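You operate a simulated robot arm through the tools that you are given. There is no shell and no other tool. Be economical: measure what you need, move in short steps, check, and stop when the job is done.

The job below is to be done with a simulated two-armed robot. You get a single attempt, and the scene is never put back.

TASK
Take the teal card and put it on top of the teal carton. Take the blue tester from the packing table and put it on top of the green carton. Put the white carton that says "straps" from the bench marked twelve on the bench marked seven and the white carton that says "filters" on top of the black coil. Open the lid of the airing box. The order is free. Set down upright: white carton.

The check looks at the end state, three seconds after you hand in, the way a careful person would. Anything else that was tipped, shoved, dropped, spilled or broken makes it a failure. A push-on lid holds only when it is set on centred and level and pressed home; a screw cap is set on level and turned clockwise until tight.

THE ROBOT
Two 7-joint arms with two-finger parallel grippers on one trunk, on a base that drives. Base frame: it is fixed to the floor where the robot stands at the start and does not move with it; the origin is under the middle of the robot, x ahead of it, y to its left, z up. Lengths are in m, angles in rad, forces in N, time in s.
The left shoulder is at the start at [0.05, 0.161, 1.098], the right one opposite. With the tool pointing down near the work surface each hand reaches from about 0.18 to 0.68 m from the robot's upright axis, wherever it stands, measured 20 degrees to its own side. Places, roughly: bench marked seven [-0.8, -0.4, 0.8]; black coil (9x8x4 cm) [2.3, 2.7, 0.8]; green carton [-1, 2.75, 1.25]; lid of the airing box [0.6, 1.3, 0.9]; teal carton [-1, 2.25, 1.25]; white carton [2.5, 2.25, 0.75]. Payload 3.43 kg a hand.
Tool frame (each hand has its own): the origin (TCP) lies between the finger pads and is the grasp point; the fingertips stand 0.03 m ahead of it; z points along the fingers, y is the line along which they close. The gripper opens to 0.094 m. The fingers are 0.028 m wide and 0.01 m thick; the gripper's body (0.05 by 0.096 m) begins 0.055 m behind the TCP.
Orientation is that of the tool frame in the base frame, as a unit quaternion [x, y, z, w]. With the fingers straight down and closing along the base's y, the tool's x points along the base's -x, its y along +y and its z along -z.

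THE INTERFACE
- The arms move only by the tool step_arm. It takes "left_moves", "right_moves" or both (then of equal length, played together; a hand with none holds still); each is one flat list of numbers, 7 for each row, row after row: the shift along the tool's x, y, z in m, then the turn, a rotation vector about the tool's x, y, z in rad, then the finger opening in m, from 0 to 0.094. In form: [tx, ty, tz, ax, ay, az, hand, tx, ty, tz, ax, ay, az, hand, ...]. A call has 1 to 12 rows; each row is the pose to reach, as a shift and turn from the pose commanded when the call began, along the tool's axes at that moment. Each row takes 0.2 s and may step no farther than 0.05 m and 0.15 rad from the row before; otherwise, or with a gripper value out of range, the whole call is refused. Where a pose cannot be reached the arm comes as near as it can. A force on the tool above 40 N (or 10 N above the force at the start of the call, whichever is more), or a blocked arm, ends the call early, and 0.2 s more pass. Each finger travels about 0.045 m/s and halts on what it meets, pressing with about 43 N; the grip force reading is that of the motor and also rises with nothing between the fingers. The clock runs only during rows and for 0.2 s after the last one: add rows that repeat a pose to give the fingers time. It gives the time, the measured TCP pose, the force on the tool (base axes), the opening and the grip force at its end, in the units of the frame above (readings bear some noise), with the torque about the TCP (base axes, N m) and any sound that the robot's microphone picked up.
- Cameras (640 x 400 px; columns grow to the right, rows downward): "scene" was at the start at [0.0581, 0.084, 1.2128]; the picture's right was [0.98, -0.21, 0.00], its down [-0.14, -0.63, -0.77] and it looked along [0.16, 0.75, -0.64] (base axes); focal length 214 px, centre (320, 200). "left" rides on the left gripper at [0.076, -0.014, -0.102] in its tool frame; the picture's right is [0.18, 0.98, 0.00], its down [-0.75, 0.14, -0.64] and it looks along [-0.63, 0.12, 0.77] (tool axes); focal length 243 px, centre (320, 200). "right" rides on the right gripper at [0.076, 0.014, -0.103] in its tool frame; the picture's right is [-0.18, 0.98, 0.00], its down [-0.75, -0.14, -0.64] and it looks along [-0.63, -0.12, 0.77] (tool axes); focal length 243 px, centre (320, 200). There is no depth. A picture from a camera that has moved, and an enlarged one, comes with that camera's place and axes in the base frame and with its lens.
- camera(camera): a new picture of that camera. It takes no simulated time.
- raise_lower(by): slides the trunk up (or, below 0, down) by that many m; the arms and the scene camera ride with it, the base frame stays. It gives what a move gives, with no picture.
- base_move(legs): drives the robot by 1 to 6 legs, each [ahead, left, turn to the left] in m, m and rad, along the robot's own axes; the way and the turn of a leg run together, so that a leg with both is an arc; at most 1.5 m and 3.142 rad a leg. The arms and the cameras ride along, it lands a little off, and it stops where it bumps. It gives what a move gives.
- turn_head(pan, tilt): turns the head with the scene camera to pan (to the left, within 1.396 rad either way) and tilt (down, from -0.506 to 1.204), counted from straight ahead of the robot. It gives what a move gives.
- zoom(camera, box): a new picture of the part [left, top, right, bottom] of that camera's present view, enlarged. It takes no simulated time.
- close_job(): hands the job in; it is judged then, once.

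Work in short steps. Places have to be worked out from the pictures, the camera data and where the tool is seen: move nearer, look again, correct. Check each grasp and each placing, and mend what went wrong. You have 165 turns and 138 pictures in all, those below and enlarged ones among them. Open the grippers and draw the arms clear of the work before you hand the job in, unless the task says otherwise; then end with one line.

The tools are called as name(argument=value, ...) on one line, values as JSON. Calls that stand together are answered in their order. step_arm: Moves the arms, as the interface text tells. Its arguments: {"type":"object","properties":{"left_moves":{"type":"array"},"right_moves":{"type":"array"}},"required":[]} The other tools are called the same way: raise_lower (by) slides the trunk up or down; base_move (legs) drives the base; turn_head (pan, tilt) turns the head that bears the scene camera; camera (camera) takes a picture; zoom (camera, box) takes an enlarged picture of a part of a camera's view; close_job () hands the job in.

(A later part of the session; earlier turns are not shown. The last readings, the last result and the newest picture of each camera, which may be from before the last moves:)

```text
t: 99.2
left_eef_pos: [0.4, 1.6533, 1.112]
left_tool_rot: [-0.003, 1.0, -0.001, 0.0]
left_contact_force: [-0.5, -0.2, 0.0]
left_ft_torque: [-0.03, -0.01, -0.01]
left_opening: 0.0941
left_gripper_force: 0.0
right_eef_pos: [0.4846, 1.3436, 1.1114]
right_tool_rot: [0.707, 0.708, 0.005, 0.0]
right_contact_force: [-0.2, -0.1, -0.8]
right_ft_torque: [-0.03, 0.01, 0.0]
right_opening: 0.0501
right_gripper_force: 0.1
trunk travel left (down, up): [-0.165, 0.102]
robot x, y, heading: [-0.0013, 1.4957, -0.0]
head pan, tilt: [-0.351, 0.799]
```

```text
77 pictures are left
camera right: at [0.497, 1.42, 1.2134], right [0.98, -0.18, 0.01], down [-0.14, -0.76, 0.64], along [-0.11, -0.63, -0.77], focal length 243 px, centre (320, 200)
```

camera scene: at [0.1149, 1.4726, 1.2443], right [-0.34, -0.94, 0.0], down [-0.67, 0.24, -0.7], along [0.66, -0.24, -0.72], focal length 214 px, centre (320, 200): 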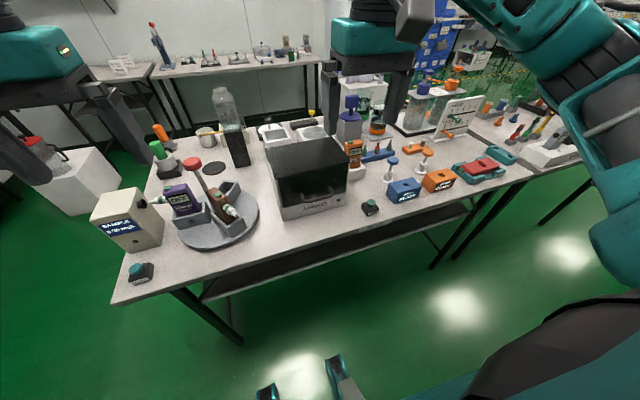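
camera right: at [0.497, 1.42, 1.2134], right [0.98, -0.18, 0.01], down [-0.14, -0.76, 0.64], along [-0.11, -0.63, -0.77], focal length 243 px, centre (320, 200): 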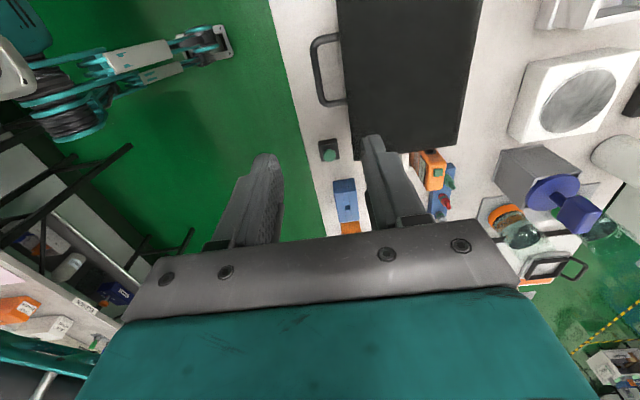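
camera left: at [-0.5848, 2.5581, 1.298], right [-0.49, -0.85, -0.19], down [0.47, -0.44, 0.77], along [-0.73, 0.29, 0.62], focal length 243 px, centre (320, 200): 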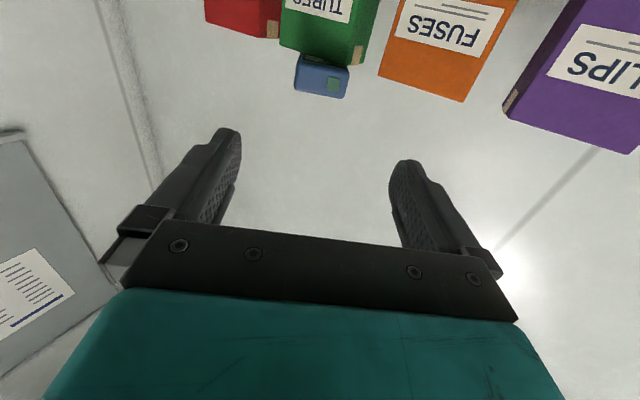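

The +90° turn works, and the bar checks out at x≈0.481. I narrow the opening to 0.03 and descend in two stages.

step_arm(right_moves=[0, -0.003, 0.03, 0, 0, 0, 0.03, 0, -0.003, 0.07, 0, 0, 0, 0.03, 0, -0.003, 0.11, 0, 0, 0, 0.03, 0, -0.003, 0.15, 0, 0, 0, 0.03, 0, -0.003, 0.185, 0, 0, 0, 0.03, 0, -0.003, 0.185, 0, 0, 0, 0.03])

camera(camera="right")

zoom(camera="scene", box=[230, 110, 410, 230])

```text
t: 100.6
left_eef_pos: [0.3984, 1.6518, 1.1129]
left_tool_rot: [-0.002, 1.0, -0.001, -0.001]
left_contact_force: [0.3, -0.8, 0.0]
left_ft_torque: [-0.01, -0.01, 0.0]
left_opening: 0.0941
left_gripper_force: 0.1
right_eef_pos: [0.4835, 1.344, 0.9249]
right_tool_rot: [0.706, 0.708, 0.006, 0.0]
right_contact_force: [1.0, -0.1, -0.8]
right_ft_torque: [0.02, -0.04, 0.01]
right_opening: 0.0302
right_gripper_force: 0.1
trunk travel left (down, up): [-0.165, 0.102]
robot x, y, heading: [-0.0017, 1.5003, 0.007]
head pan, tilt: [-0.351, 0.799]
```

```text
76 pictures are left
camera right: at [0.4954, 1.4203, 1.0275], right [0.98, -0.18, 0.01], down [-0.14, -0.76, 0.63], along [-0.11, -0.63, -0.77], focal length 243 px, centre (320, 200)
```

right: 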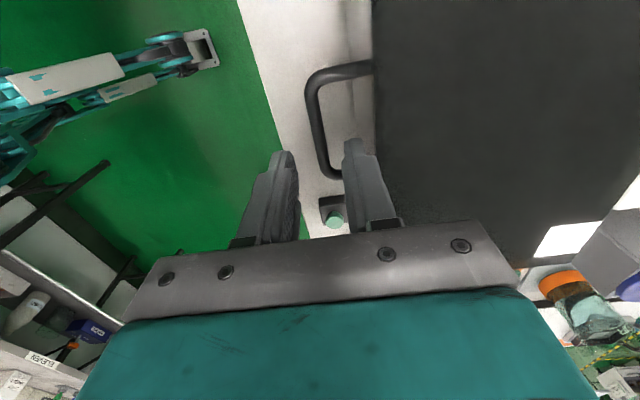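

```text
3.33 times, centred on (320, 170) of scene
camera zoom: at [0.1148, 1.4727, 1.2442], right [-0.34, -0.94, 0.0], down [-0.67, 0.24, -0.7], along [0.66, -0.24, -0.72], focal length 715 px, centre (320, 300)
```

zoom: 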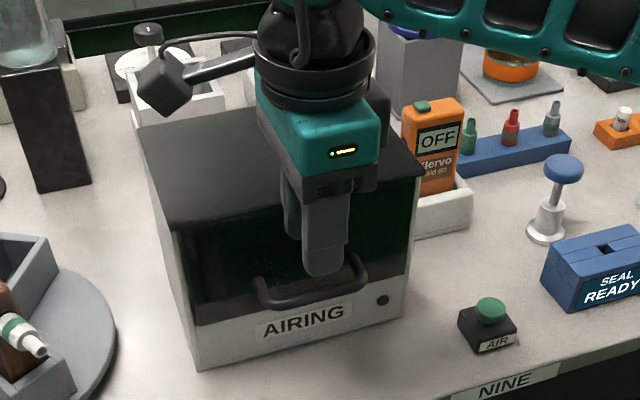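

Bar at x≈0.480, lid edge at 0.513; I shift 3 mm, descend 59 mm, and close on the bar.

step_arm(right_moves=[0, -0.003, 0.025, 0, 0, 0, 0.03, 0, -0.003, 0.045, 0, 0, 0, 0.03, 0, -0.003, 0.059, 0, 0, 0, 0.03, 0, -0.003, 0.059, 0, 0, 0, 0.03, 0, -0.003, 0.059, 0, 0, 0, 0.004, 0, -0.003, 0.059, 0, 0, 0, 0.004, 0, -0.003, 0.059, 0, 0, 0, 0.004])

camera(camera="right")

```text
t: 102.2
left_eef_pos: [0.3997, 1.6521, 1.1125]
left_tool_rot: [-0.003, 1.0, 0.0, 0.001]
left_contact_force: [0.7, 0.3, 0.0]
left_ft_torque: [-0.01, 0.0, -0.03]
left_opening: 0.094
left_gripper_force: 0.0
right_eef_pos: [0.4824, 1.3461, 0.8653]
right_tool_rot: [0.706, 0.708, 0.007, 0.002]
right_contact_force: [14.5, -0.1, 9.8]
right_ft_torque: [-0.26, -0.21, 0.25]
right_opening: 0.0104
right_gripper_force: 5.7
trunk travel left (down, up): [-0.165, 0.102]
robot x, y, heading: [0.0005, 1.5015, 0.007]
head pan, tilt: [-0.351, 0.799]
```

```text
74 pictures are left
camera right: at [0.4942, 1.4217, 0.97], right [0.98, -0.18, 0.01], down [-0.15, -0.76, 0.63], along [-0.11, -0.62, -0.77], focal length 243 px, centre (320, 200)
```

right: 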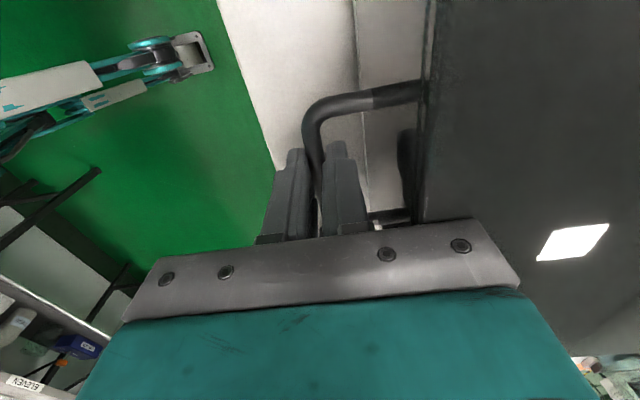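

The bar is pinched (10 mm). I begin the opening arc about the estimated rear hinge, first 20°.

step_arm(right_moves=[0, 0, 0, 0, 0, 0, 0.004, 0, -0.0051, -0.0154, 0, 0, 0, 0.004, 0, -0.0089, -0.0311, 0, 0, 0, 0.004, 0, -0.0112, -0.047, 0, 0, 0, 0.004, 0, -0.0122, -0.0631, 0, 0, 0, 0.004, 0, -0.0122, -0.0631, 0, 0, 0, 0.004])

camera(camera="right")

zoom(camera="scene", box=[230, 90, 410, 230])

```text
t: 103.6
left_eef_pos: [0.4004, 1.653, 1.1115]
left_tool_rot: [-0.002, 1.0, 0.0, -0.001]
left_contact_force: [-0.4, 0.1, -0.7]
left_ft_torque: [0.01, -0.02, 0.02]
left_opening: 0.0939
left_gripper_force: 0.1
right_eef_pos: [0.4673, 1.3457, 0.9288]
right_tool_rot: [0.705, 0.709, 0.004, -0.001]
right_contact_force: [13.1, 5.0, -0.8]
right_ft_torque: [0.02, -0.23, 0.22]
right_opening: 0.0115
right_gripper_force: 6.7
trunk travel left (down, up): [-0.165, 0.102]
robot x, y, heading: [-0.0034, 1.5025, 0.005]
head pan, tilt: [-0.351, 0.799]
```

```text
73 pictures are left
camera right: at [0.4805, 1.4217, 1.0318], right [0.98, -0.18, 0.0], down [-0.14, -0.76, 0.64], along [-0.11, -0.63, -0.77], focal length 243 px, centre (320, 200)
```

right: 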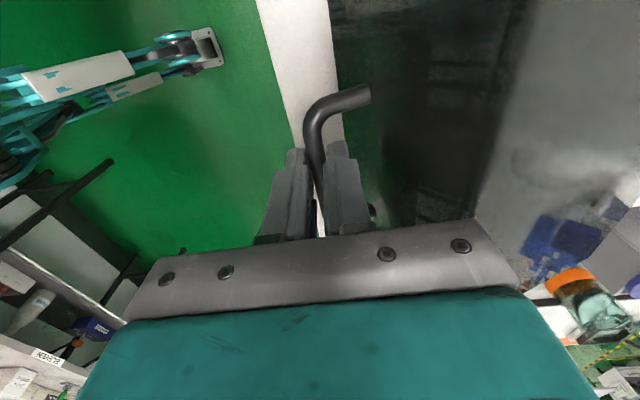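

```text
2.86 times, centred on (320, 160) of scene
camera zoom: at [0.1163, 1.4732, 1.244], right [-0.34, -0.94, 0.0], down [-0.68, 0.24, -0.7], along [0.65, -0.24, -0.72], focal length 613 px, centre (320, 314)
```

zoom: 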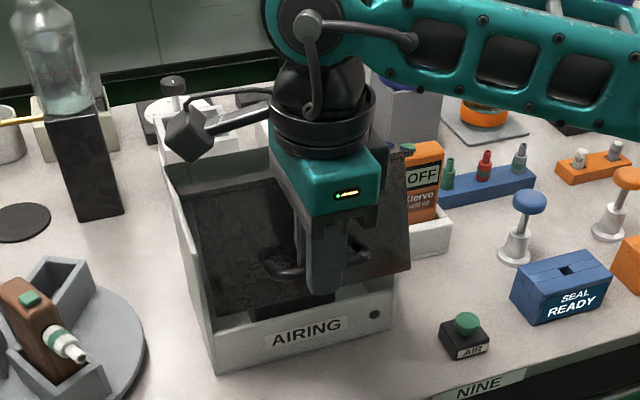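

The lid is rising and the box hasn't moved. I continue the arc to about 60°.

step_arm(right_moves=[0, 0.0005, -0.0162, 0, 0, 0, 0.004, 0, 0.0023, -0.0322, 0, 0, 0, 0.004, 0, 0.0056, -0.048, 0, 0, 0, 0.004, 0, 0.0102, -0.0634, 0, 0, 0, 0.004, 0, 0.0161, -0.0785, 0, 0, 0, 0.004, 0, 0.0233, -0.0929, 0, 0, 0, 0.004, 0, 0.0318, -0.1067, 0, 0, 0, 0.004, 0, 0.0414, -0.1196, 0, 0, 0, 0.004, 0, 0.0414, -0.1196, 0, 0, 0, 0.004])

camera(camera="scene")

camera(camera="right")

```text
t: 105.6
left_eef_pos: [0.3978, 1.6523, 1.1122]
left_tool_rot: [-0.003, 1.0, -0.001, 0.0]
left_contact_force: [0.3, 0.1, -0.5]
left_ft_torque: [0.01, -0.03, 0.0]
left_opening: 0.0941
left_gripper_force: 0.1
right_eef_pos: [0.5079, 1.3426, 1.0496]
right_tool_rot: [0.705, 0.709, 0.006, 0.0]
right_contact_force: [-0.7, -3.5, -0.8]
right_ft_torque: [0.11, 0.09, 0.33]
right_opening: 0.0094
right_gripper_force: 43.1
trunk travel left (down, up): [-0.165, 0.102]
robot x, y, heading: [-0.004, 1.4967, -0.002]
head pan, tilt: [-0.351, 0.799]
```

```text
71 pictures are left
camera scene: at [0.1147, 1.4721, 1.2443], right [-0.34, -0.94, 0.0], down [-0.67, 0.24, -0.7], along [0.66, -0.24, -0.72], focal length 214 px, centre (320, 200)
```

scene: 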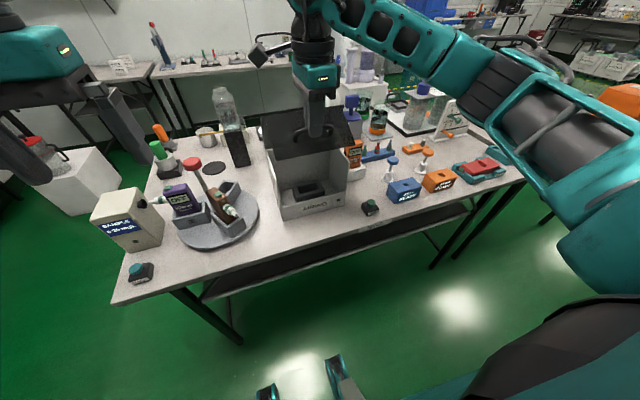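

```text
70 pictures are left
camera right: at [0.5194, 1.4197, 1.1523], right [0.98, -0.18, 0.01], down [-0.14, -0.76, 0.63], along [-0.11, -0.63, -0.77], focal length 243 px, centre (320, 200)
```

right: 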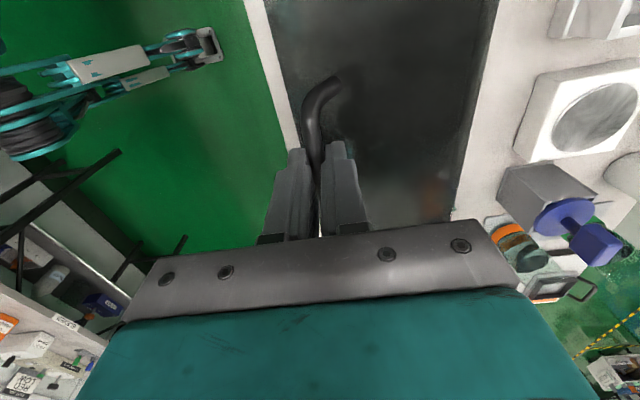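

Forces are low. Continue to ~100°.

step_arm(right_moves=[0, 0.0107, -0.0121, 0, 0, 0, 0.004, 0, 0.0225, -0.0232, 0, 0, 0, 0.004, 0, 0.0351, -0.0332, 0, 0, 0, 0.004, 0, 0.0486, -0.0421, 0, 0, 0, 0.004, 0, 0.0628, -0.0498, 0, 0, 0, 0.004, 0, 0.0776, -0.0562, 0, 0, 0, 0.004, 0, 0.0929, -0.0613, 0, 0, 0, 0.004, 0, 0.1086, -0.065, 0, 0, 0, 0.004, 0, 0.1086, -0.065, 0, 0, 0, 0.004])

camera(camera="scene")

camera(camera="right")

```text
t: 107.6
left_eef_pos: [0.3992, 1.6528, 1.1119]
left_tool_rot: [-0.002, 1.0, -0.002, 0.0]
left_contact_force: [0.5, -0.8, 0.3]
left_ft_torque: [0.01, 0.0, -0.01]
left_opening: 0.0939
left_gripper_force: 0.1
right_eef_pos: [0.6163, 1.3434, 1.1144]
right_tool_rot: [0.706, 0.708, 0.006, 0.001]
right_contact_force: [-1.0, -1.9, -0.2]
right_ft_torque: [-0.46, 0.0, -0.63]
right_opening: 0.0095
right_gripper_force: 43.2
trunk travel left (down, up): [-0.165, 0.102]
robot x, y, heading: [0.0017, 1.4974, 0.008]
head pan, tilt: [-0.351, 0.799]
```

```text
69 pictures are left
camera scene: at [0.1149, 1.4724, 1.2442], right [-0.34, -0.94, 0.0], down [-0.67, 0.24, -0.7], along [0.66, -0.24, -0.72], focal length 214 px, centre (320, 200)
```

scene: 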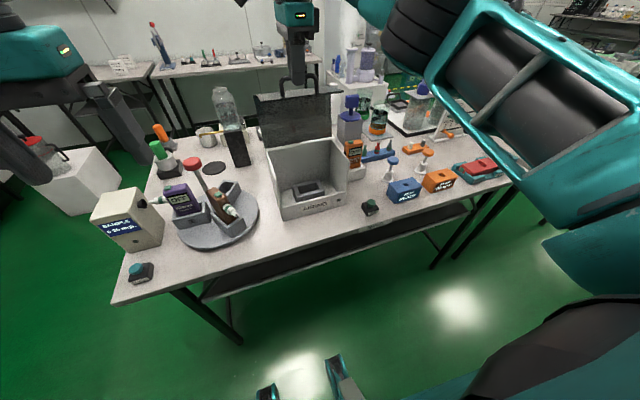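

```text
68 pictures are left
camera right: at [0.6286, 1.4198, 1.2175], right [0.98, -0.18, 0.01], down [-0.14, -0.76, 0.64], along [-0.11, -0.63, -0.77], focal length 243 px, centre (320, 200)
```

right: 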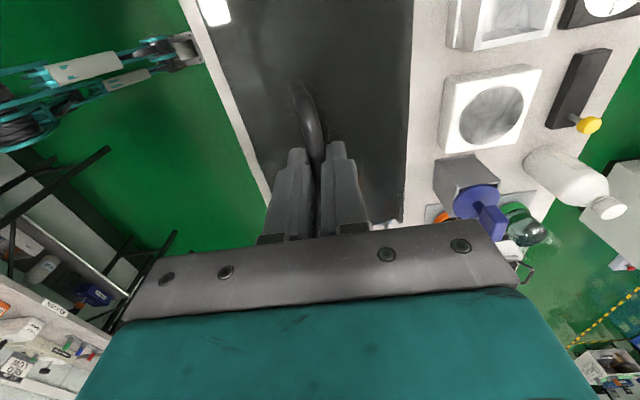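

Nearly past vertical. I continue a little beyond so that it stays open by itself, watching force.

step_arm(right_moves=[0, 0.016, -0.0024, 0, 0, 0, 0.004, 0, 0.0321, -0.0033, 0, 0, 0, 0.004, 0, 0.0321, -0.0033, 0, 0, 0, 0.004])

zoom(camera="scene", box=[220, 0, 400, 230])

```text
t: 108.4
left_eef_pos: [0.3998, 1.6534, 1.112]
left_tool_rot: [-0.003, 1.0, 0.0, 0.0]
left_contact_force: [-0.1, -0.4, -0.5]
left_ft_torque: [0.01, 0.0, -0.01]
left_opening: 0.0939
left_gripper_force: 0.1
right_eef_pos: [0.6239, 1.3424, 1.1161]
right_tool_rot: [0.704, 0.71, 0.005, 0.0]
right_contact_force: [0.6, 8.2, -3.9]
right_ft_torque: [0.05, 0.0, -0.88]
right_opening: 0.0094
right_gripper_force: 43.6
right hand out of reach, approached as far as the arm can: row 1, 2, 3
trunk travel left (down, up): [-0.165, 0.102]
robot x, y, heading: [-0.0003, 1.4976, 0.003]
head pan, tilt: [-0.351, 0.799]
```

```text
1.74 times, centred on (310, 115) of scene
camera zoom: at [0.1154, 1.4738, 1.2442], right [-0.34, -0.94, 0.0], down [-0.67, 0.24, -0.7], along [0.66, -0.24, -0.72], focal length 373 px, centre (337, 348)
```

zoom: 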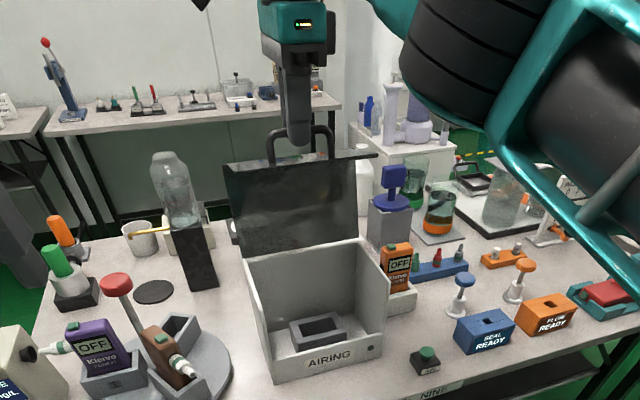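

The arm is at its reach limit; I ease the base forward 5 cm while holding the bar to tip the lid further past vertical.

base_move(legs=[[0.05, 0, 0]])

zoom(camera="scene", box=[220, 0, 400, 230])

```text
t: 109.2
left_eef_pos: [0.4113, 1.6524, 1.1135]
left_tool_rot: [-0.002, 1.0, -0.001, 0.001]
left_contact_force: [-0.2, 0.4, 0.0]
left_ft_torque: [-0.01, -0.03, -0.04]
left_opening: 0.0942
left_gripper_force: 0.0
right_eef_pos: [0.6261, 1.3435, 1.1156]
right_tool_rot: [0.705, 0.709, -0.007, -0.013]
right_contact_force: [-12.4, 1.3, 5.6]
right_ft_torque: [-0.16, 0.37, -0.76]
right_opening: 0.0095
right_gripper_force: 43.8
trunk travel left (down, up): [-0.165, 0.102]
robot x, y, heading: [0.0157, 1.4964, 0.006]
head pan, tilt: [-0.351, 0.799]
stopped in leg 1: the force on the tool passed its limit (the readings are from after the stop); the commanded pose is now the measured one
```

```text
1.74 times, centred on (310, 115) of scene
camera zoom: at [0.1265, 1.4731, 1.2446], right [-0.34, -0.94, 0.0], down [-0.67, 0.24, -0.7], along [0.66, -0.24, -0.72], focal length 373 px, centre (337, 348)
```

zoom: 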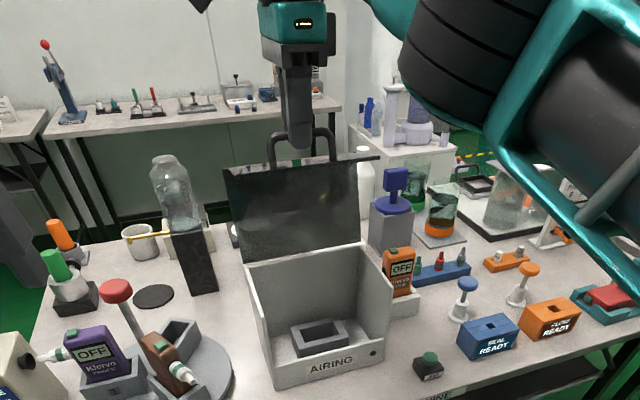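

The lid has met its stop (about 103°). I open the fingers slightly and see whether it stays.

step_arm(right_moves=[0, 0, 0, 0, 0, 0, 0.014, 0, 0, 0, 0, 0, 0, 0.02, 0, 0, 0, 0, 0, 0, 0.026, 0, 0, 0, 0, 0, 0, 0.026])

camera(camera="right")

```text
t: 110.2
left_eef_pos: [0.4134, 1.6525, 1.1131]
left_tool_rot: [-0.004, 1.0, 0.0, 0.0]
left_contact_force: [0.6, 0.4, 0.2]
left_ft_torque: [0.01, 0.0, 0.0]
left_opening: 0.0938
left_gripper_force: 0.1
right_eef_pos: [0.6306, 1.3431, 1.1121]
right_tool_rot: [0.705, 0.709, -0.006, -0.014]
right_contact_force: [-0.1, -0.3, -0.9]
right_ft_torque: [0.01, -0.01, -0.03]
right_opening: 0.0258
right_gripper_force: 0.0
trunk travel left (down, up): [-0.165, 0.102]
robot x, y, heading: [0.0139, 1.5005, 0.001]
head pan, tilt: [-0.351, 0.799]
```

```text
65 pictures are left
camera right: at [0.6459, 1.4191, 1.2165], right [0.98, -0.18, -0.03], down [-0.12, -0.76, 0.64], along [-0.13, -0.62, -0.77], focal length 243 px, centre (320, 200)
```

right: 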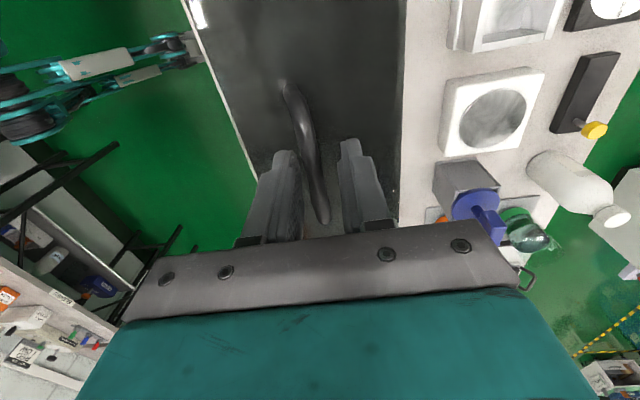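

It stays open without load. I lift the hand straight off the bar.

step_arm(right_moves=[0, -0.003, 0, 0, 0, 0, 0.036, 0, -0.003, -0.03, 0, 0, 0, 0.036, 0, -0.003, -0.06, 0, 0, 0, 0.036, 0, -0.003, -0.1, 0, 0, 0, 0.036, 0, -0.04, -0.12, 0, 0, 0, 0.036, 0, -0.08, -0.12, 0, 0, 0, 0.036, 0, -0.12, -0.12, 0, 0, 0, 0.036, 0, -0.16, -0.12, 0, 0, 0, 0.036, 0, -0.2, -0.12, 0, 0, 0, 0.036])

camera(camera="scene")

```text
t: 112.2
left_eef_pos: [0.4124, 1.6518, 1.1131]
left_tool_rot: [-0.003, 1.0, -0.001, 0.0]
left_contact_force: [-0.3, -0.4, -0.3]
left_ft_torque: [-0.01, 0.0, 0.01]
left_opening: 0.0939
left_gripper_force: 0.0
right_eef_pos: [0.4326, 1.3396, 1.2406]
right_tool_rot: [0.704, 0.71, -0.006, -0.013]
right_contact_force: [-0.2, 0.5, -0.3]
right_ft_torque: [-0.01, 0.05, -0.04]
right_opening: 0.036
right_gripper_force: 0.0
right hand out of reach, approached as far as the arm can: row 2, 3, 4, 5
trunk travel left (down, up): [-0.165, 0.102]
robot x, y, heading: [0.0109, 1.498, 0.005]
head pan, tilt: [-0.351, 0.799]
```

```text
64 pictures are left
camera scene: at [0.1282, 1.4726, 1.2443], right [-0.34, -0.94, 0.0], down [-0.67, 0.24, -0.7], along [0.66, -0.24, -0.72], focal length 214 px, centre (320, 200)
```

scene: 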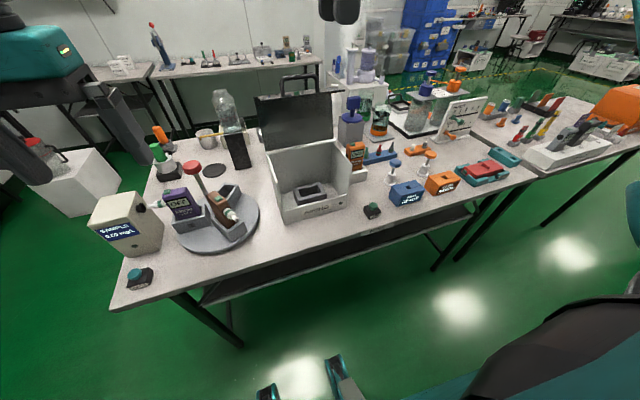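

The lid is open and stays. Now I rotate the right hand back to normal while looking toward the far bench (2.5, 2.25).

step_arm(right_moves=[0, 0, 0, 0, 0, -0.15, 0.094, 0, 0, 0, 0, 0, -0.3, 0.094, 0, 0, 0, 0, 0, -0.45, 0.094, 0, 0, 0, 0, 0, -0.6, 0.094, 0, 0, 0, 0, 0, -0.75, 0.094, 0, 0, 0, 0, 0, -0.9, 0.094, 0, 0, 0, 0, 0, -1.05, 0.094, 0, 0, 0, 0, 0, -1.2, 0.094, 0, 0, 0, 0, 0, -1.35, 0.094, 0, 0, 0, 0, 0, -1.5, 0.094, 0, 0, 0, 0, 0, -1.57, 0.094])

turn_head(pan=0.15, tilt=0.15)

camera(camera="scene")

```text
t: 114.6
left_eef_pos: [0.4128, 1.6526, 1.1126]
left_tool_rot: [-0.002, 1.0, -0.001, 0.0]
left_contact_force: [-0.5, 0.5, 0.5]
left_ft_torque: [0.03, -0.01, -0.01]
left_opening: 0.0942
left_gripper_force: 0.2
right_eef_pos: [0.4344, 1.3398, 1.2401]
right_tool_rot: [-0.004, 1.0, 0.006, -0.014]
right_contact_force: [-1.0, 0.1, 0.5]
right_ft_torque: [-0.02, 0.0, 0.02]
right_opening: 0.094
right_gripper_force: 0.0
trunk travel left (down, up): [-0.165, 0.102]
robot x, y, heading: [0.0153, 1.5002, 0.003]
head pan, tilt: [-0.351, 0.799]
```

```text
t: 115.7
left_eef_pos: [0.4135, 1.6529, 1.1133]
left_tool_rot: [-0.002, 1.0, -0.002, -0.001]
left_contact_force: [1.3, 0.0, -0.2]
left_ft_torque: [0.02, 0.02, -0.02]
left_opening: 0.0938
left_gripper_force: 0.1
right_eef_pos: [0.4337, 1.3408, 1.2397]
right_tool_rot: [-0.004, 1.0, 0.004, -0.014]
right_contact_force: [0.8, 0.2, 0.5]
right_ft_torque: [0.01, -0.01, 0.03]
right_opening: 0.0938
right_gripper_force: 0.1
trunk travel left (down, up): [-0.165, 0.102]
robot x, y, heading: [0.0111, 1.4952, 0.002]
head pan, tilt: [0.15, 0.15]
```

```text
63 pictures are left
camera scene: at [0.1446, 1.5144, 1.3025], right [0.15, -0.99, 0.0], down [-0.15, -0.02, -0.99], along [0.98, 0.15, -0.15], focal length 214 px, centre (320, 200)
```

scene: 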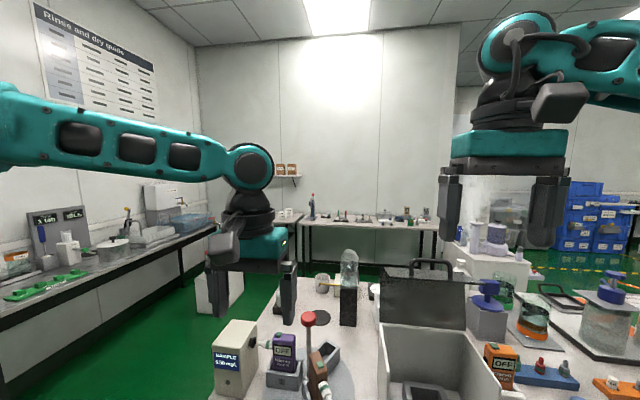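

White cartons are visible on the far bench. I raise the trunk, back off, slide left into the clear corridor at y≈2.3, and drive along +x.

raise_lower(by=0.1)

base_move(legs=[[-0.1, 0, 0], [0, 0.8, 0], [1.0, 0, 0]])

turn_head(pan=0.0, tilt=0.45)

camera(camera="scene")

```text
t: 117.0
left_eef_pos: [0.4126, 1.6524, 1.2129]
left_tool_rot: [-0.002, 1.0, -0.001, -0.001]
left_contact_force: [-0.4, 0.1, 0.3]
left_ft_torque: [-0.03, -0.01, -0.05]
left_opening: 0.094
left_gripper_force: 0.0
right_eef_pos: [0.4344, 1.3404, 1.3389]
right_tool_rot: [-0.004, 1.0, 0.005, -0.014]
right_contact_force: [-0.4, -0.5, -0.1]
right_ft_torque: [0.0, 0.04, 0.01]
right_opening: 0.0939
right_gripper_force: 0.0
trunk travel left (down, up): [-0.265, 0.002]
robot x, y, heading: [0.0126, 1.495, 0.006]
head pan, tilt: [0.15, 0.15]
```

```text
t: 126.8
left_eef_pos: [1.3009, 2.4478, 1.2116]
left_tool_rot: [-0.002, 1.0, -0.001, 0.0]
left_contact_force: [-0.9, 0.3, -0.5]
left_ft_torque: [0.01, 0.0, 0.02]
left_opening: 0.094
left_gripper_force: 0.1
right_eef_pos: [1.322, 2.135, 1.339]
right_tool_rot: [-0.003, 1.0, 0.006, -0.014]
right_contact_force: [0.3, 0.0, 0.1]
right_ft_torque: [0.01, 0.01, 0.03]
right_opening: 0.0942
right_gripper_force: 0.0
trunk travel left (down, up): [-0.265, 0.002]
robot x, y, heading: [0.9019, 2.2948, 0.002]
head pan, tilt: [0.15, 0.15]
```

```text
t: 127.5
left_eef_pos: [1.3005, 2.4479, 1.2114]
left_tool_rot: [-0.001, 1.0, -0.002, 0.0]
left_contact_force: [0.0, -0.8, -0.6]
left_ft_torque: [0.01, 0.0, 0.01]
left_opening: 0.0941
left_gripper_force: 0.0
right_eef_pos: [1.3207, 2.1359, 1.3396]
right_tool_rot: [-0.004, 1.0, 0.005, -0.014]
right_contact_force: [0.1, 0.1, 0.2]
right_ft_torque: [0.01, -0.01, -0.02]
right_opening: 0.094
right_gripper_force: 0.0
trunk travel left (down, up): [-0.265, 0.002]
robot x, y, heading: [0.8975, 2.2952, 0.004]
head pan, tilt: [0.0, 0.45]
```

```text
62 pictures are left
camera scene: at [1.0328, 2.296, 1.3747], right [0.0, -1.0, 0.0], down [-0.43, 0.0, -0.9], along [0.9, 0.0, -0.43], focal length 214 px, centre (320, 200)
```

scene: 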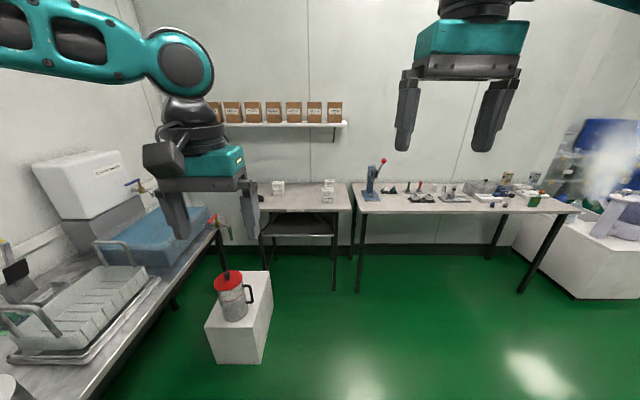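

I zoom on the far bench with white cartons.

zoom(camera="scene", box=[250, 165, 370, 240])

```text
5.33 times, centred on (310, 202) of scene
camera zoom: at [1.0328, 2.296, 1.3747], right [0.0, -1.0, 0.0], down [-0.43, 0.0, -0.9], along [0.9, 0.0, -0.43], focal length 1144 px, centre (373, 187)
```

zoom: 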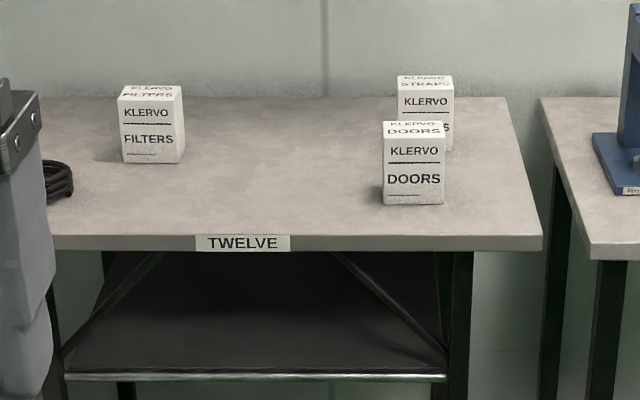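

Bench twelve: FILTERS at ≈(2.44, 2.59), DOORS at ≈(2.32, 2.25), STRAPS behind it at ≈(2.48, 2.22), coil near (2.3, 2.7). The stool's right edge is y≈2.63, so I drive at y≈2.27 up to x≈1.85.

base_move(legs=[[0.95, -0.03, 0]])

turn_head(pan=0.1, tilt=0.65)

camera(camera="scene")

camera(camera="left")

camera(camera="right")

```text
t: 132.5
left_eef_pos: [2.2452, 2.4138, 1.2126]
left_tool_rot: [0.002, 1.0, -0.001, 0.001]
left_contact_force: [-0.7, -0.5, -0.3]
left_ft_torque: [0.0, 0.01, -0.01]
left_opening: 0.0939
left_gripper_force: 0.0
right_eef_pos: [2.2643, 2.1013, 1.3396]
right_tool_rot: [0.002, 1.0, 0.005, -0.013]
right_contact_force: [0.6, 0.8, 0.8]
right_ft_torque: [-0.01, 0.01, 0.02]
right_opening: 0.0942
right_gripper_force: 0.1
trunk travel left (down, up): [-0.265, 0.002]
robot x, y, heading: [1.8447, 2.2605, -0.007]
head pan, tilt: [0.0, 0.45]
```

```text
t: 133.2
left_eef_pos: [2.2446, 2.4132, 1.2135]
left_tool_rot: [0.003, 1.0, -0.001, 0.0]
left_contact_force: [0.4, 0.6, -0.1]
left_ft_torque: [0.01, 0.03, 0.0]
left_opening: 0.0938
left_gripper_force: 0.0
right_eef_pos: [2.2621, 2.1006, 1.34]
right_tool_rot: [0.001, 1.0, 0.005, -0.015]
right_contact_force: [0.4, 0.2, -0.1]
right_ft_torque: [0.03, -0.02, -0.03]
right_opening: 0.0943
right_gripper_force: 0.0
trunk travel left (down, up): [-0.265, 0.002]
robot x, y, heading: [1.8446, 2.2648, -0.0]
head pan, tilt: [0.099, 0.649]
```

```text
60 pictures are left
camera scene: at [1.9697, 2.2724, 1.3569], right [0.09, -1.0, 0.0], down [-0.6, -0.06, -0.8], along [0.79, 0.08, -0.6], focal length 214 px, centre (320, 200)
```

scene: 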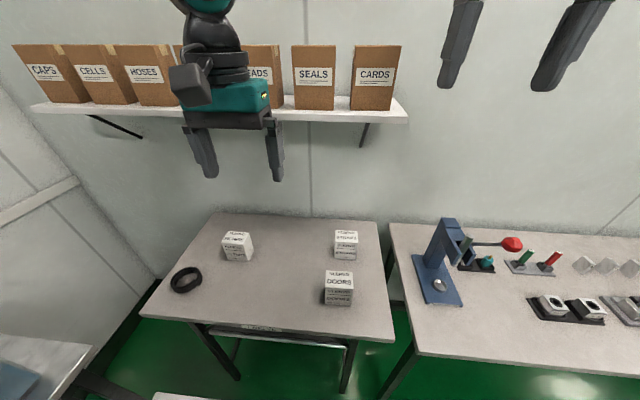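

```text
59 pictures are left
camera left: at [2.1679, 2.3994, 1.3157], right [-0.18, 0.98, 0.0], down [0.75, 0.14, 0.64], along [0.63, 0.11, -0.77], focal length 243 px, centre (320, 200)
```

left: 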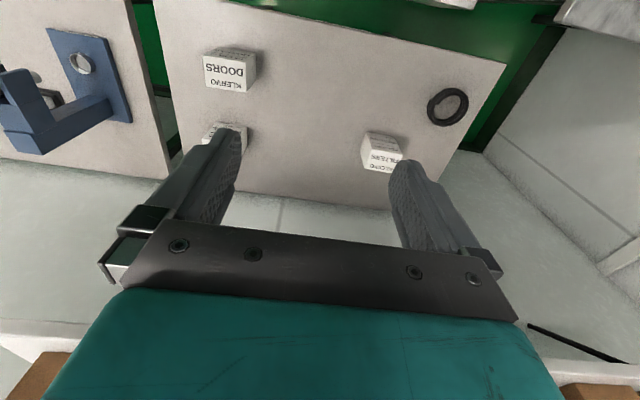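

```text
58 pictures are left
camera right: at [2.1885, 2.115, 1.444], right [0.19, 0.98, 0.0], down [0.77, -0.15, 0.62], along [0.61, -0.11, -0.78], focal length 243 px, centre (320, 200)
```

right: 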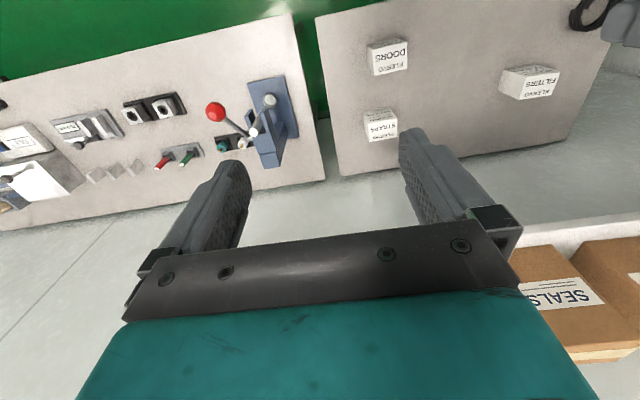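

I lower the trunk by 0.15 and take close views of the cartons with each hand camera.

raise_lower(by=-0.15)

zoom(camera="left", box=[330, 40, 530, 180])

zoom(camera="right", box=[320, 0, 480, 160])

zoom(camera="scene", box=[150, 160, 400, 330])

```text
t: 135.0
left_eef_pos: [2.2448, 2.4132, 1.0637]
left_tool_rot: [0.003, 1.0, 0.0, 0.0]
left_contact_force: [0.9, -1.2, -0.1]
left_ft_torque: [0.01, 0.0, -0.01]
left_opening: 0.0941
left_gripper_force: 0.2
right_eef_pos: [2.2625, 2.1012, 1.1893]
right_tool_rot: [0.0, 1.0, 0.004, -0.014]
right_contact_force: [0.2, -0.3, 0.1]
right_ft_torque: [0.01, 0.04, 0.0]
right_opening: 0.0942
right_gripper_force: 0.1
trunk travel left (down, up): [-0.115, 0.152]
robot x, y, heading: [1.8447, 2.2644, -0.014]
head pan, tilt: [0.099, 0.649]
```

```text
2.86 times, centred on (430, 110) of left
camera zoom: at [2.1679, 2.3994, 1.1658], right [-0.18, 0.98, 0.0], down [0.75, 0.14, 0.64], along [0.63, 0.11, -0.77], focal length 693 px, centre (6, 457)
```

zoom: 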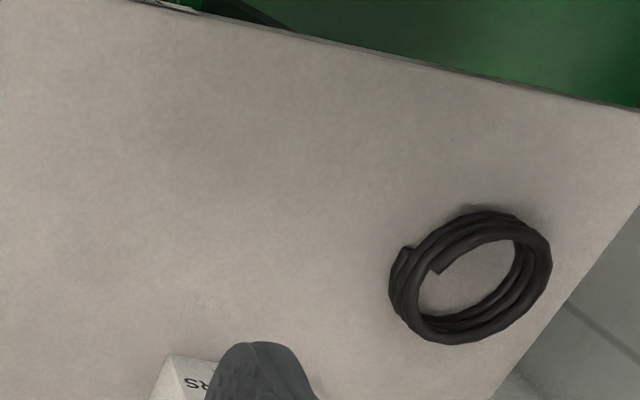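

```text
2.50 times, centred on (400, 80) of right
camera zoom: at [2.1884, 2.1151, 1.2941], right [0.19, 0.98, 0.0], down [0.77, -0.15, 0.62], along [0.61, -0.11, -0.78], focal length 606 px, centre (120, 500)
```

zoom: 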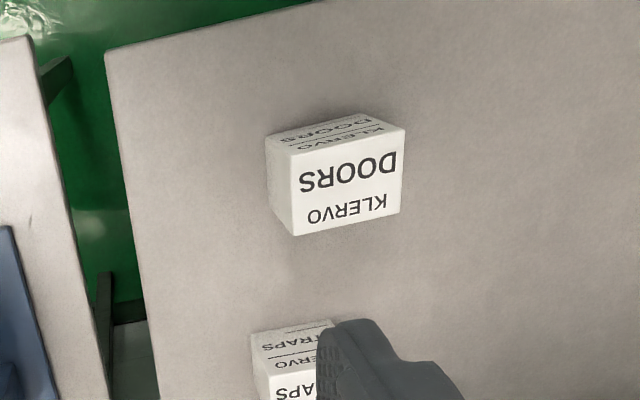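

```text
2.35 times, centred on (275, 245) of scene
camera zoom: at [1.9696, 2.2725, 1.2069], right [0.09, -1.0, 0.0], down [-0.6, -0.06, -0.8], along [0.79, 0.08, -0.6], focal length 505 px, centre (426, 94)
```

zoom: 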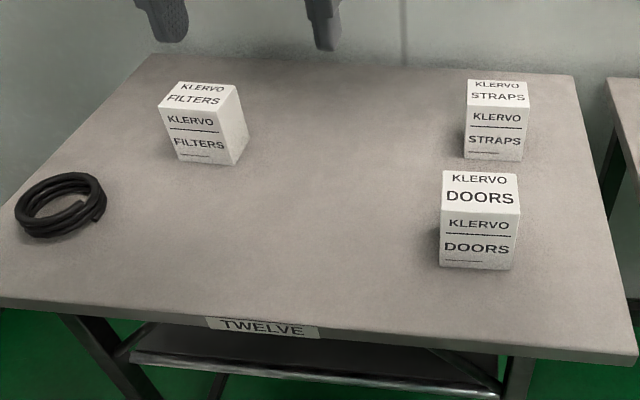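

Measured: FILTERS centre ≈(2.423, 2.597), 72×55 mm, top 0.84; STRAPS centre ≈(2.465, 2.235); coil centre ≈(2.296, 2.705), top ≈0.79. I move the left hand above FILTERS.

step_arm(left_moves=[-0.03, 0.0307, 0, 0, 0, 0, 0.094, -0.06, 0.0614, 0, 0, 0, 0, 0.094, -0.09, 0.092, 0, 0, 0, 0, 0.094, -0.12, 0.1227, 0, 0, 0, 0, 0.094, -0.15, 0.1534, 0, 0, 0, 0, 0.094, -0.178, 0.184, 0, 0, 0, 0, 0.094, -0.178, 0.184, 0.045, 0, 0, 0, 0.094, -0.178, 0.184, 0.09, 0, 0, 0, 0.094, -0.178, 0.184, 0.13, 0, 0, 0, 0.094, -0.178, 0.184, 0.13, 0, 0, 0, 0.094])

camera(camera="left")

camera(camera="scene")

```text
t: 137.2
left_eef_pos: [2.424, 2.5941, 0.9326]
left_tool_rot: [0.004, 1.0, 0.0, 0.0]
left_contact_force: [0.2, -1.6, -0.4]
left_ft_torque: [-0.01, 0.01, -0.01]
left_opening: 0.0941
left_gripper_force: 0.0
right_eef_pos: [2.2625, 2.1016, 1.1888]
right_tool_rot: [0.001, 1.0, 0.005, -0.014]
right_contact_force: [-0.3, 0.3, 1.0]
right_ft_torque: [0.0, 0.01, 0.01]
right_opening: 0.094
right_gripper_force: 0.0
trunk travel left (down, up): [-0.115, 0.152]
robot x, y, heading: [1.8442, 2.2623, -0.01]
head pan, tilt: [0.099, 0.649]
```

```text
54 pictures are left
camera left: at [2.347, 2.5808, 1.0342], right [-0.18, 0.98, 0.0], down [0.75, 0.14, 0.64], along [0.63, 0.11, -0.77], focal length 243 px, centre (320, 200)
```

left: 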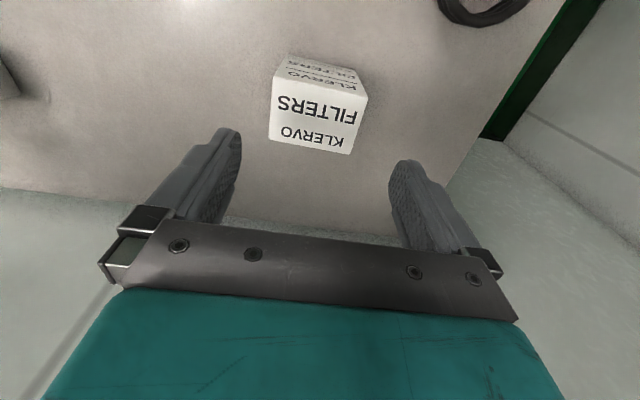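

```text
53 pictures are left
camera scene: at [1.9697, 2.2725, 1.2068], right [0.09, -1.0, 0.0], down [-0.6, -0.06, -0.8], along [0.79, 0.08, -0.6], focal length 214 px, centre (320, 200)
```

scene: 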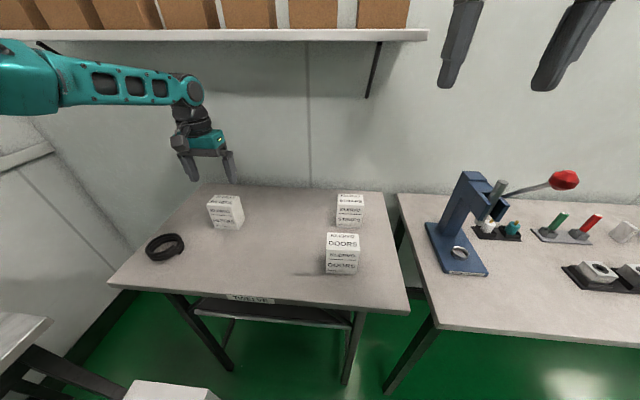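

FILTERS centre refined to (2.422, 2.590), yaw ≈ -0.05. I descend and grip.

step_arm(left_moves=[0.002, -0.004, 0.04, 0, 0, 0.045, 0.094, 0.002, -0.004, 0.08, 0, 0, 0.045, 0.094, 0.002, -0.004, 0.105, 0, 0, 0.045, 0.094, 0.002, -0.004, 0.123, 0, 0, 0.045, 0.094, 0.002, -0.004, 0.123, 0, 0, 0.045, 0.065, 0.002, -0.004, 0.123, 0, 0, 0.045, 0.065, 0.002, -0.004, 0.123, 0, 0, 0.045, 0.065, 0.002, -0.004, 0.123, 0, 0, 0.045, 0.065])

camera(camera="left")

```text
t: 139.0
left_eef_pos: [2.3878, 2.5979, 0.832]
left_tool_rot: [0.024, 1.0, -0.001, 0.0]
left_contact_force: [-0.8, 0.3, -0.5]
left_ft_torque: [-0.01, 0.07, 0.01]
left_opening: 0.0754
left_gripper_force: 42.7
left hand out of reach, approached as far as the arm can: row 1, 2, 3, 4, 5, 6, 7, 8
right_eef_pos: [2.2624, 2.1008, 1.1897]
right_tool_rot: [0.001, 1.0, 0.005, -0.014]
right_contact_force: [-0.2, -0.7, 0.4]
right_ft_torque: [0.02, -0.01, 0.02]
right_opening: 0.094
right_gripper_force: 0.0
trunk travel left (down, up): [-0.115, 0.152]
robot x, y, heading: [1.8417, 2.2656, -0.004]
head pan, tilt: [0.099, 0.649]
```

```text
52 pictures are left
camera left: at [2.31, 2.5879, 0.9347], right [-0.14, 0.99, 0.0], down [0.76, 0.1, 0.64], along [0.64, 0.09, -0.77], focal length 243 px, centre (320, 200)
```

left: 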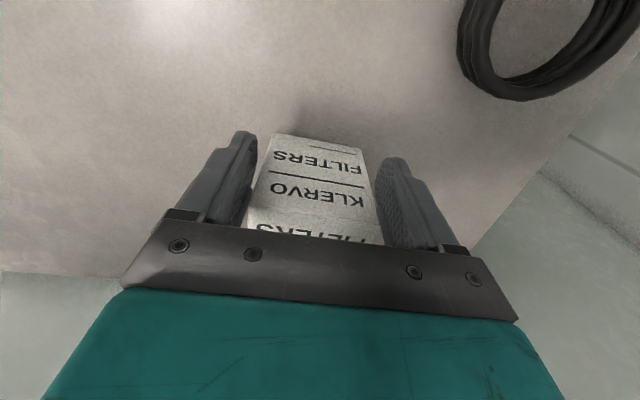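

The arm is 3.5 cm short of reach, gripping only the front edge. I release, lift, drive 5 cm closer, and retry.

step_arm(left_moves=[0, 0, 0, 0, 0, 0, 0.094, 0, 0, 0, 0, 0, 0, 0.094, 0.0, 0, -0.03, 0, 0, 0, 0.094, 0.0, 0, -0.07, 0, 0, 0, 0.094, 0.0, 0, -0.12, 0, 0, 0, 0.094])

base_move(legs=[[0.055, 0, 0]])

camera(camera="left")

```text
t: 140.2
left_eef_pos: [2.3876, 2.6007, 0.9524]
left_tool_rot: [0.024, 1.0, -0.001, 0.0]
left_contact_force: [0.0, 0.5, -0.1]
left_ft_torque: [0.03, -0.03, -0.02]
left_opening: 0.094
left_gripper_force: 0.0
right_eef_pos: [2.2625, 2.1002, 1.189]
right_tool_rot: [0.001, 1.0, 0.006, -0.013]
right_contact_force: [-0.3, 0.0, 0.1]
right_ft_torque: [0.03, -0.02, 0.0]
right_opening: 0.0939
right_gripper_force: 0.1
trunk travel left (down, up): [-0.115, 0.152]
robot x, y, heading: [1.8433, 2.2625, 0.001]
head pan, tilt: [0.099, 0.649]
```

```text
t: 141.1
left_eef_pos: [2.4423, 2.6, 0.9521]
left_tool_rot: [0.025, 1.0, -0.001, 0.0]
left_contact_force: [-0.2, 0.3, 0.3]
left_ft_torque: [0.02, 0.03, 0.01]
left_opening: 0.0942
left_gripper_force: 0.0
right_eef_pos: [2.3173, 2.1013, 1.1893]
right_tool_rot: [0.001, 1.0, 0.006, -0.014]
right_contact_force: [1.5, -0.7, 1.1]
right_ft_torque: [0.06, 0.01, 0.01]
right_opening: 0.0938
right_gripper_force: 0.0
trunk travel left (down, up): [-0.115, 0.152]
robot x, y, heading: [1.8966, 2.2664, -0.004]
head pan, tilt: [0.099, 0.649]
```

```text
51 pictures are left
camera left: at [2.3659, 2.5895, 1.0546], right [-0.14, 0.99, 0.0], down [0.76, 0.11, 0.64], along [0.64, 0.09, -0.77], focal length 243 px, centre (320, 200)
```

left: 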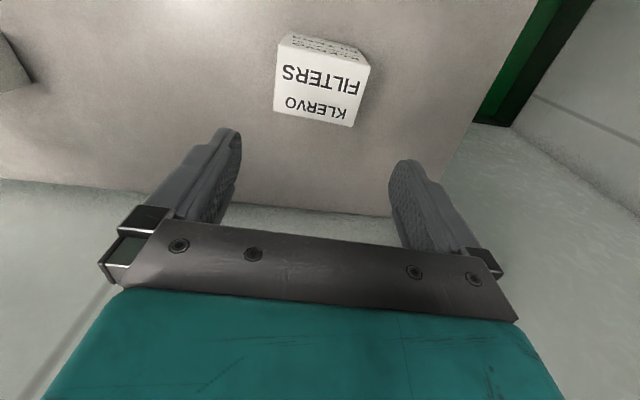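

Now FILTERS centre ≈(2.426, 2.596). Descend and grip.

step_arm(left_moves=[0.016, -0.005, 0.04, 0, 0, 0.01, 0.094, 0.016, -0.005, 0.08, 0, 0, 0.01, 0.094, 0.016, -0.005, 0.12, 0, 0, 0.01, 0.094, 0.016, -0.005, 0.145, 0, 0, 0.01, 0.094, 0.016, -0.005, 0.145, 0, 0, 0.01, 0.094])

camera(camera="left")

```text
t: 142.3
left_eef_pos: [2.425, 2.5971, 0.808]
left_tool_rot: [0.03, 1.0, -0.001, 0.0]
left_contact_force: [-0.4, -0.5, 0.2]
left_ft_torque: [0.0, 0.01, 0.02]
left_opening: 0.094
left_gripper_force: 0.1
right_eef_pos: [2.3177, 2.1005, 1.1904]
right_tool_rot: [0.001, 1.0, 0.006, -0.014]
right_contact_force: [0.7, 0.0, -0.4]
right_ft_torque: [0.02, -0.05, -0.01]
right_opening: 0.0937
right_gripper_force: 0.0
trunk travel left (down, up): [-0.115, 0.152]
robot x, y, heading: [1.8999, 2.263, -0.005]
head pan, tilt: [0.099, 0.649]
```

```text
50 pictures are left
camera left: at [2.3476, 2.5863, 0.9113], right [-0.13, 0.99, 0.0], down [0.76, 0.1, 0.64], along [0.64, 0.08, -0.77], focal length 243 px, centre (320, 200)
```

left: 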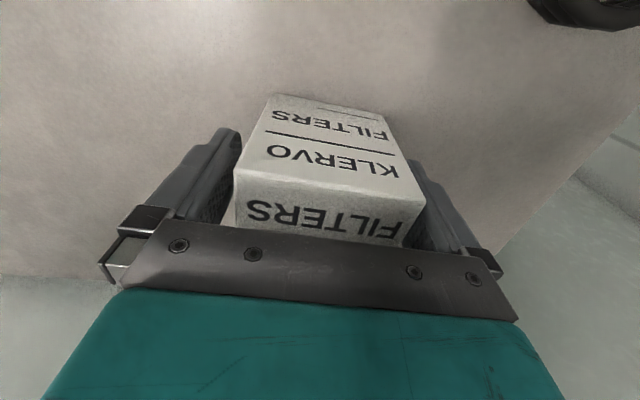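

Straddled well. Close, then lift 10 cm.

step_arm(left_moves=[0, 0, 0, 0, 0, 0, 0.065, 0, 0, 0, 0, 0, 0, 0.065, 0, 0, 0, 0, 0, 0, 0.065, 0, 0, -0.02, 0, 0, 0, 0.065, 0, 0, -0.05, 0, 0, 0, 0.065, 0, 0, -0.08, 0, 0, 0, 0.065, 0, 0, -0.11, 0, 0, 0, 0.065, 0.03, 0.02, -0.13, 0, 0, 0, 0.065])

camera(camera="left")

zoom(camera="scene", box=[100, 90, 350, 280])

```text
t: 144.1
left_eef_pos: [2.397, 2.6179, 0.938]
left_tool_rot: [0.03, 1.0, -0.001, 0.001]
left_contact_force: [0.9, -0.1, -0.6]
left_ft_torque: [-0.02, 0.01, 0.02]
left_opening: 0.0779
left_gripper_force: 43.0
right_eef_pos: [2.3155, 2.1017, 1.1892]
right_tool_rot: [0.0, 1.0, 0.004, -0.013]
right_contact_force: [-0.6, -0.2, -0.4]
right_ft_torque: [0.03, -0.03, 0.03]
right_opening: 0.0941
right_gripper_force: 0.0
trunk travel left (down, up): [-0.115, 0.152]
robot x, y, heading: [1.8988, 2.2622, -0.003]
head pan, tilt: [0.099, 0.649]
```

```text
49 pictures are left
camera left: at [2.3198, 2.609, 1.04], right [-0.13, 0.99, 0.0], down [0.76, 0.1, 0.64], along [0.64, 0.08, -0.77], focal length 243 px, centre (320, 200)
```

left: 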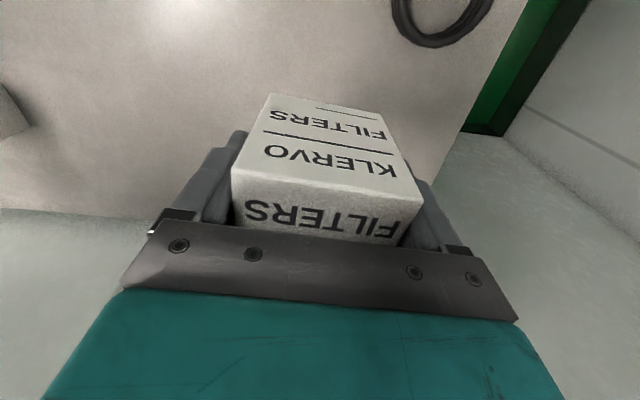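

```text
2.11 times, centred on (225, 185) of scene
camera zoom: at [2.0236, 2.2728, 1.2069], right [0.1, -1.0, 0.0], down [-0.6, -0.06, -0.8], along [0.79, 0.08, -0.6], focal length 452 px, centre (520, 232)
```

zoom: 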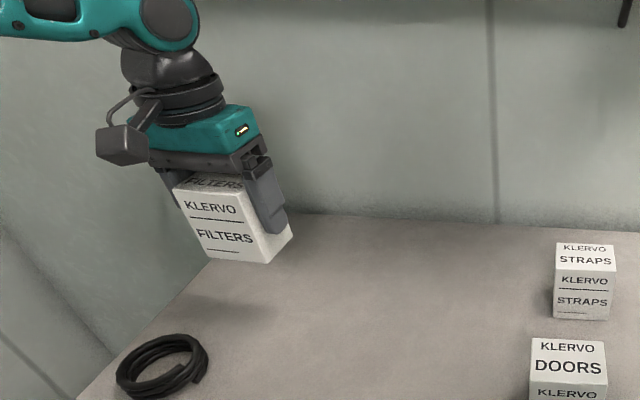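

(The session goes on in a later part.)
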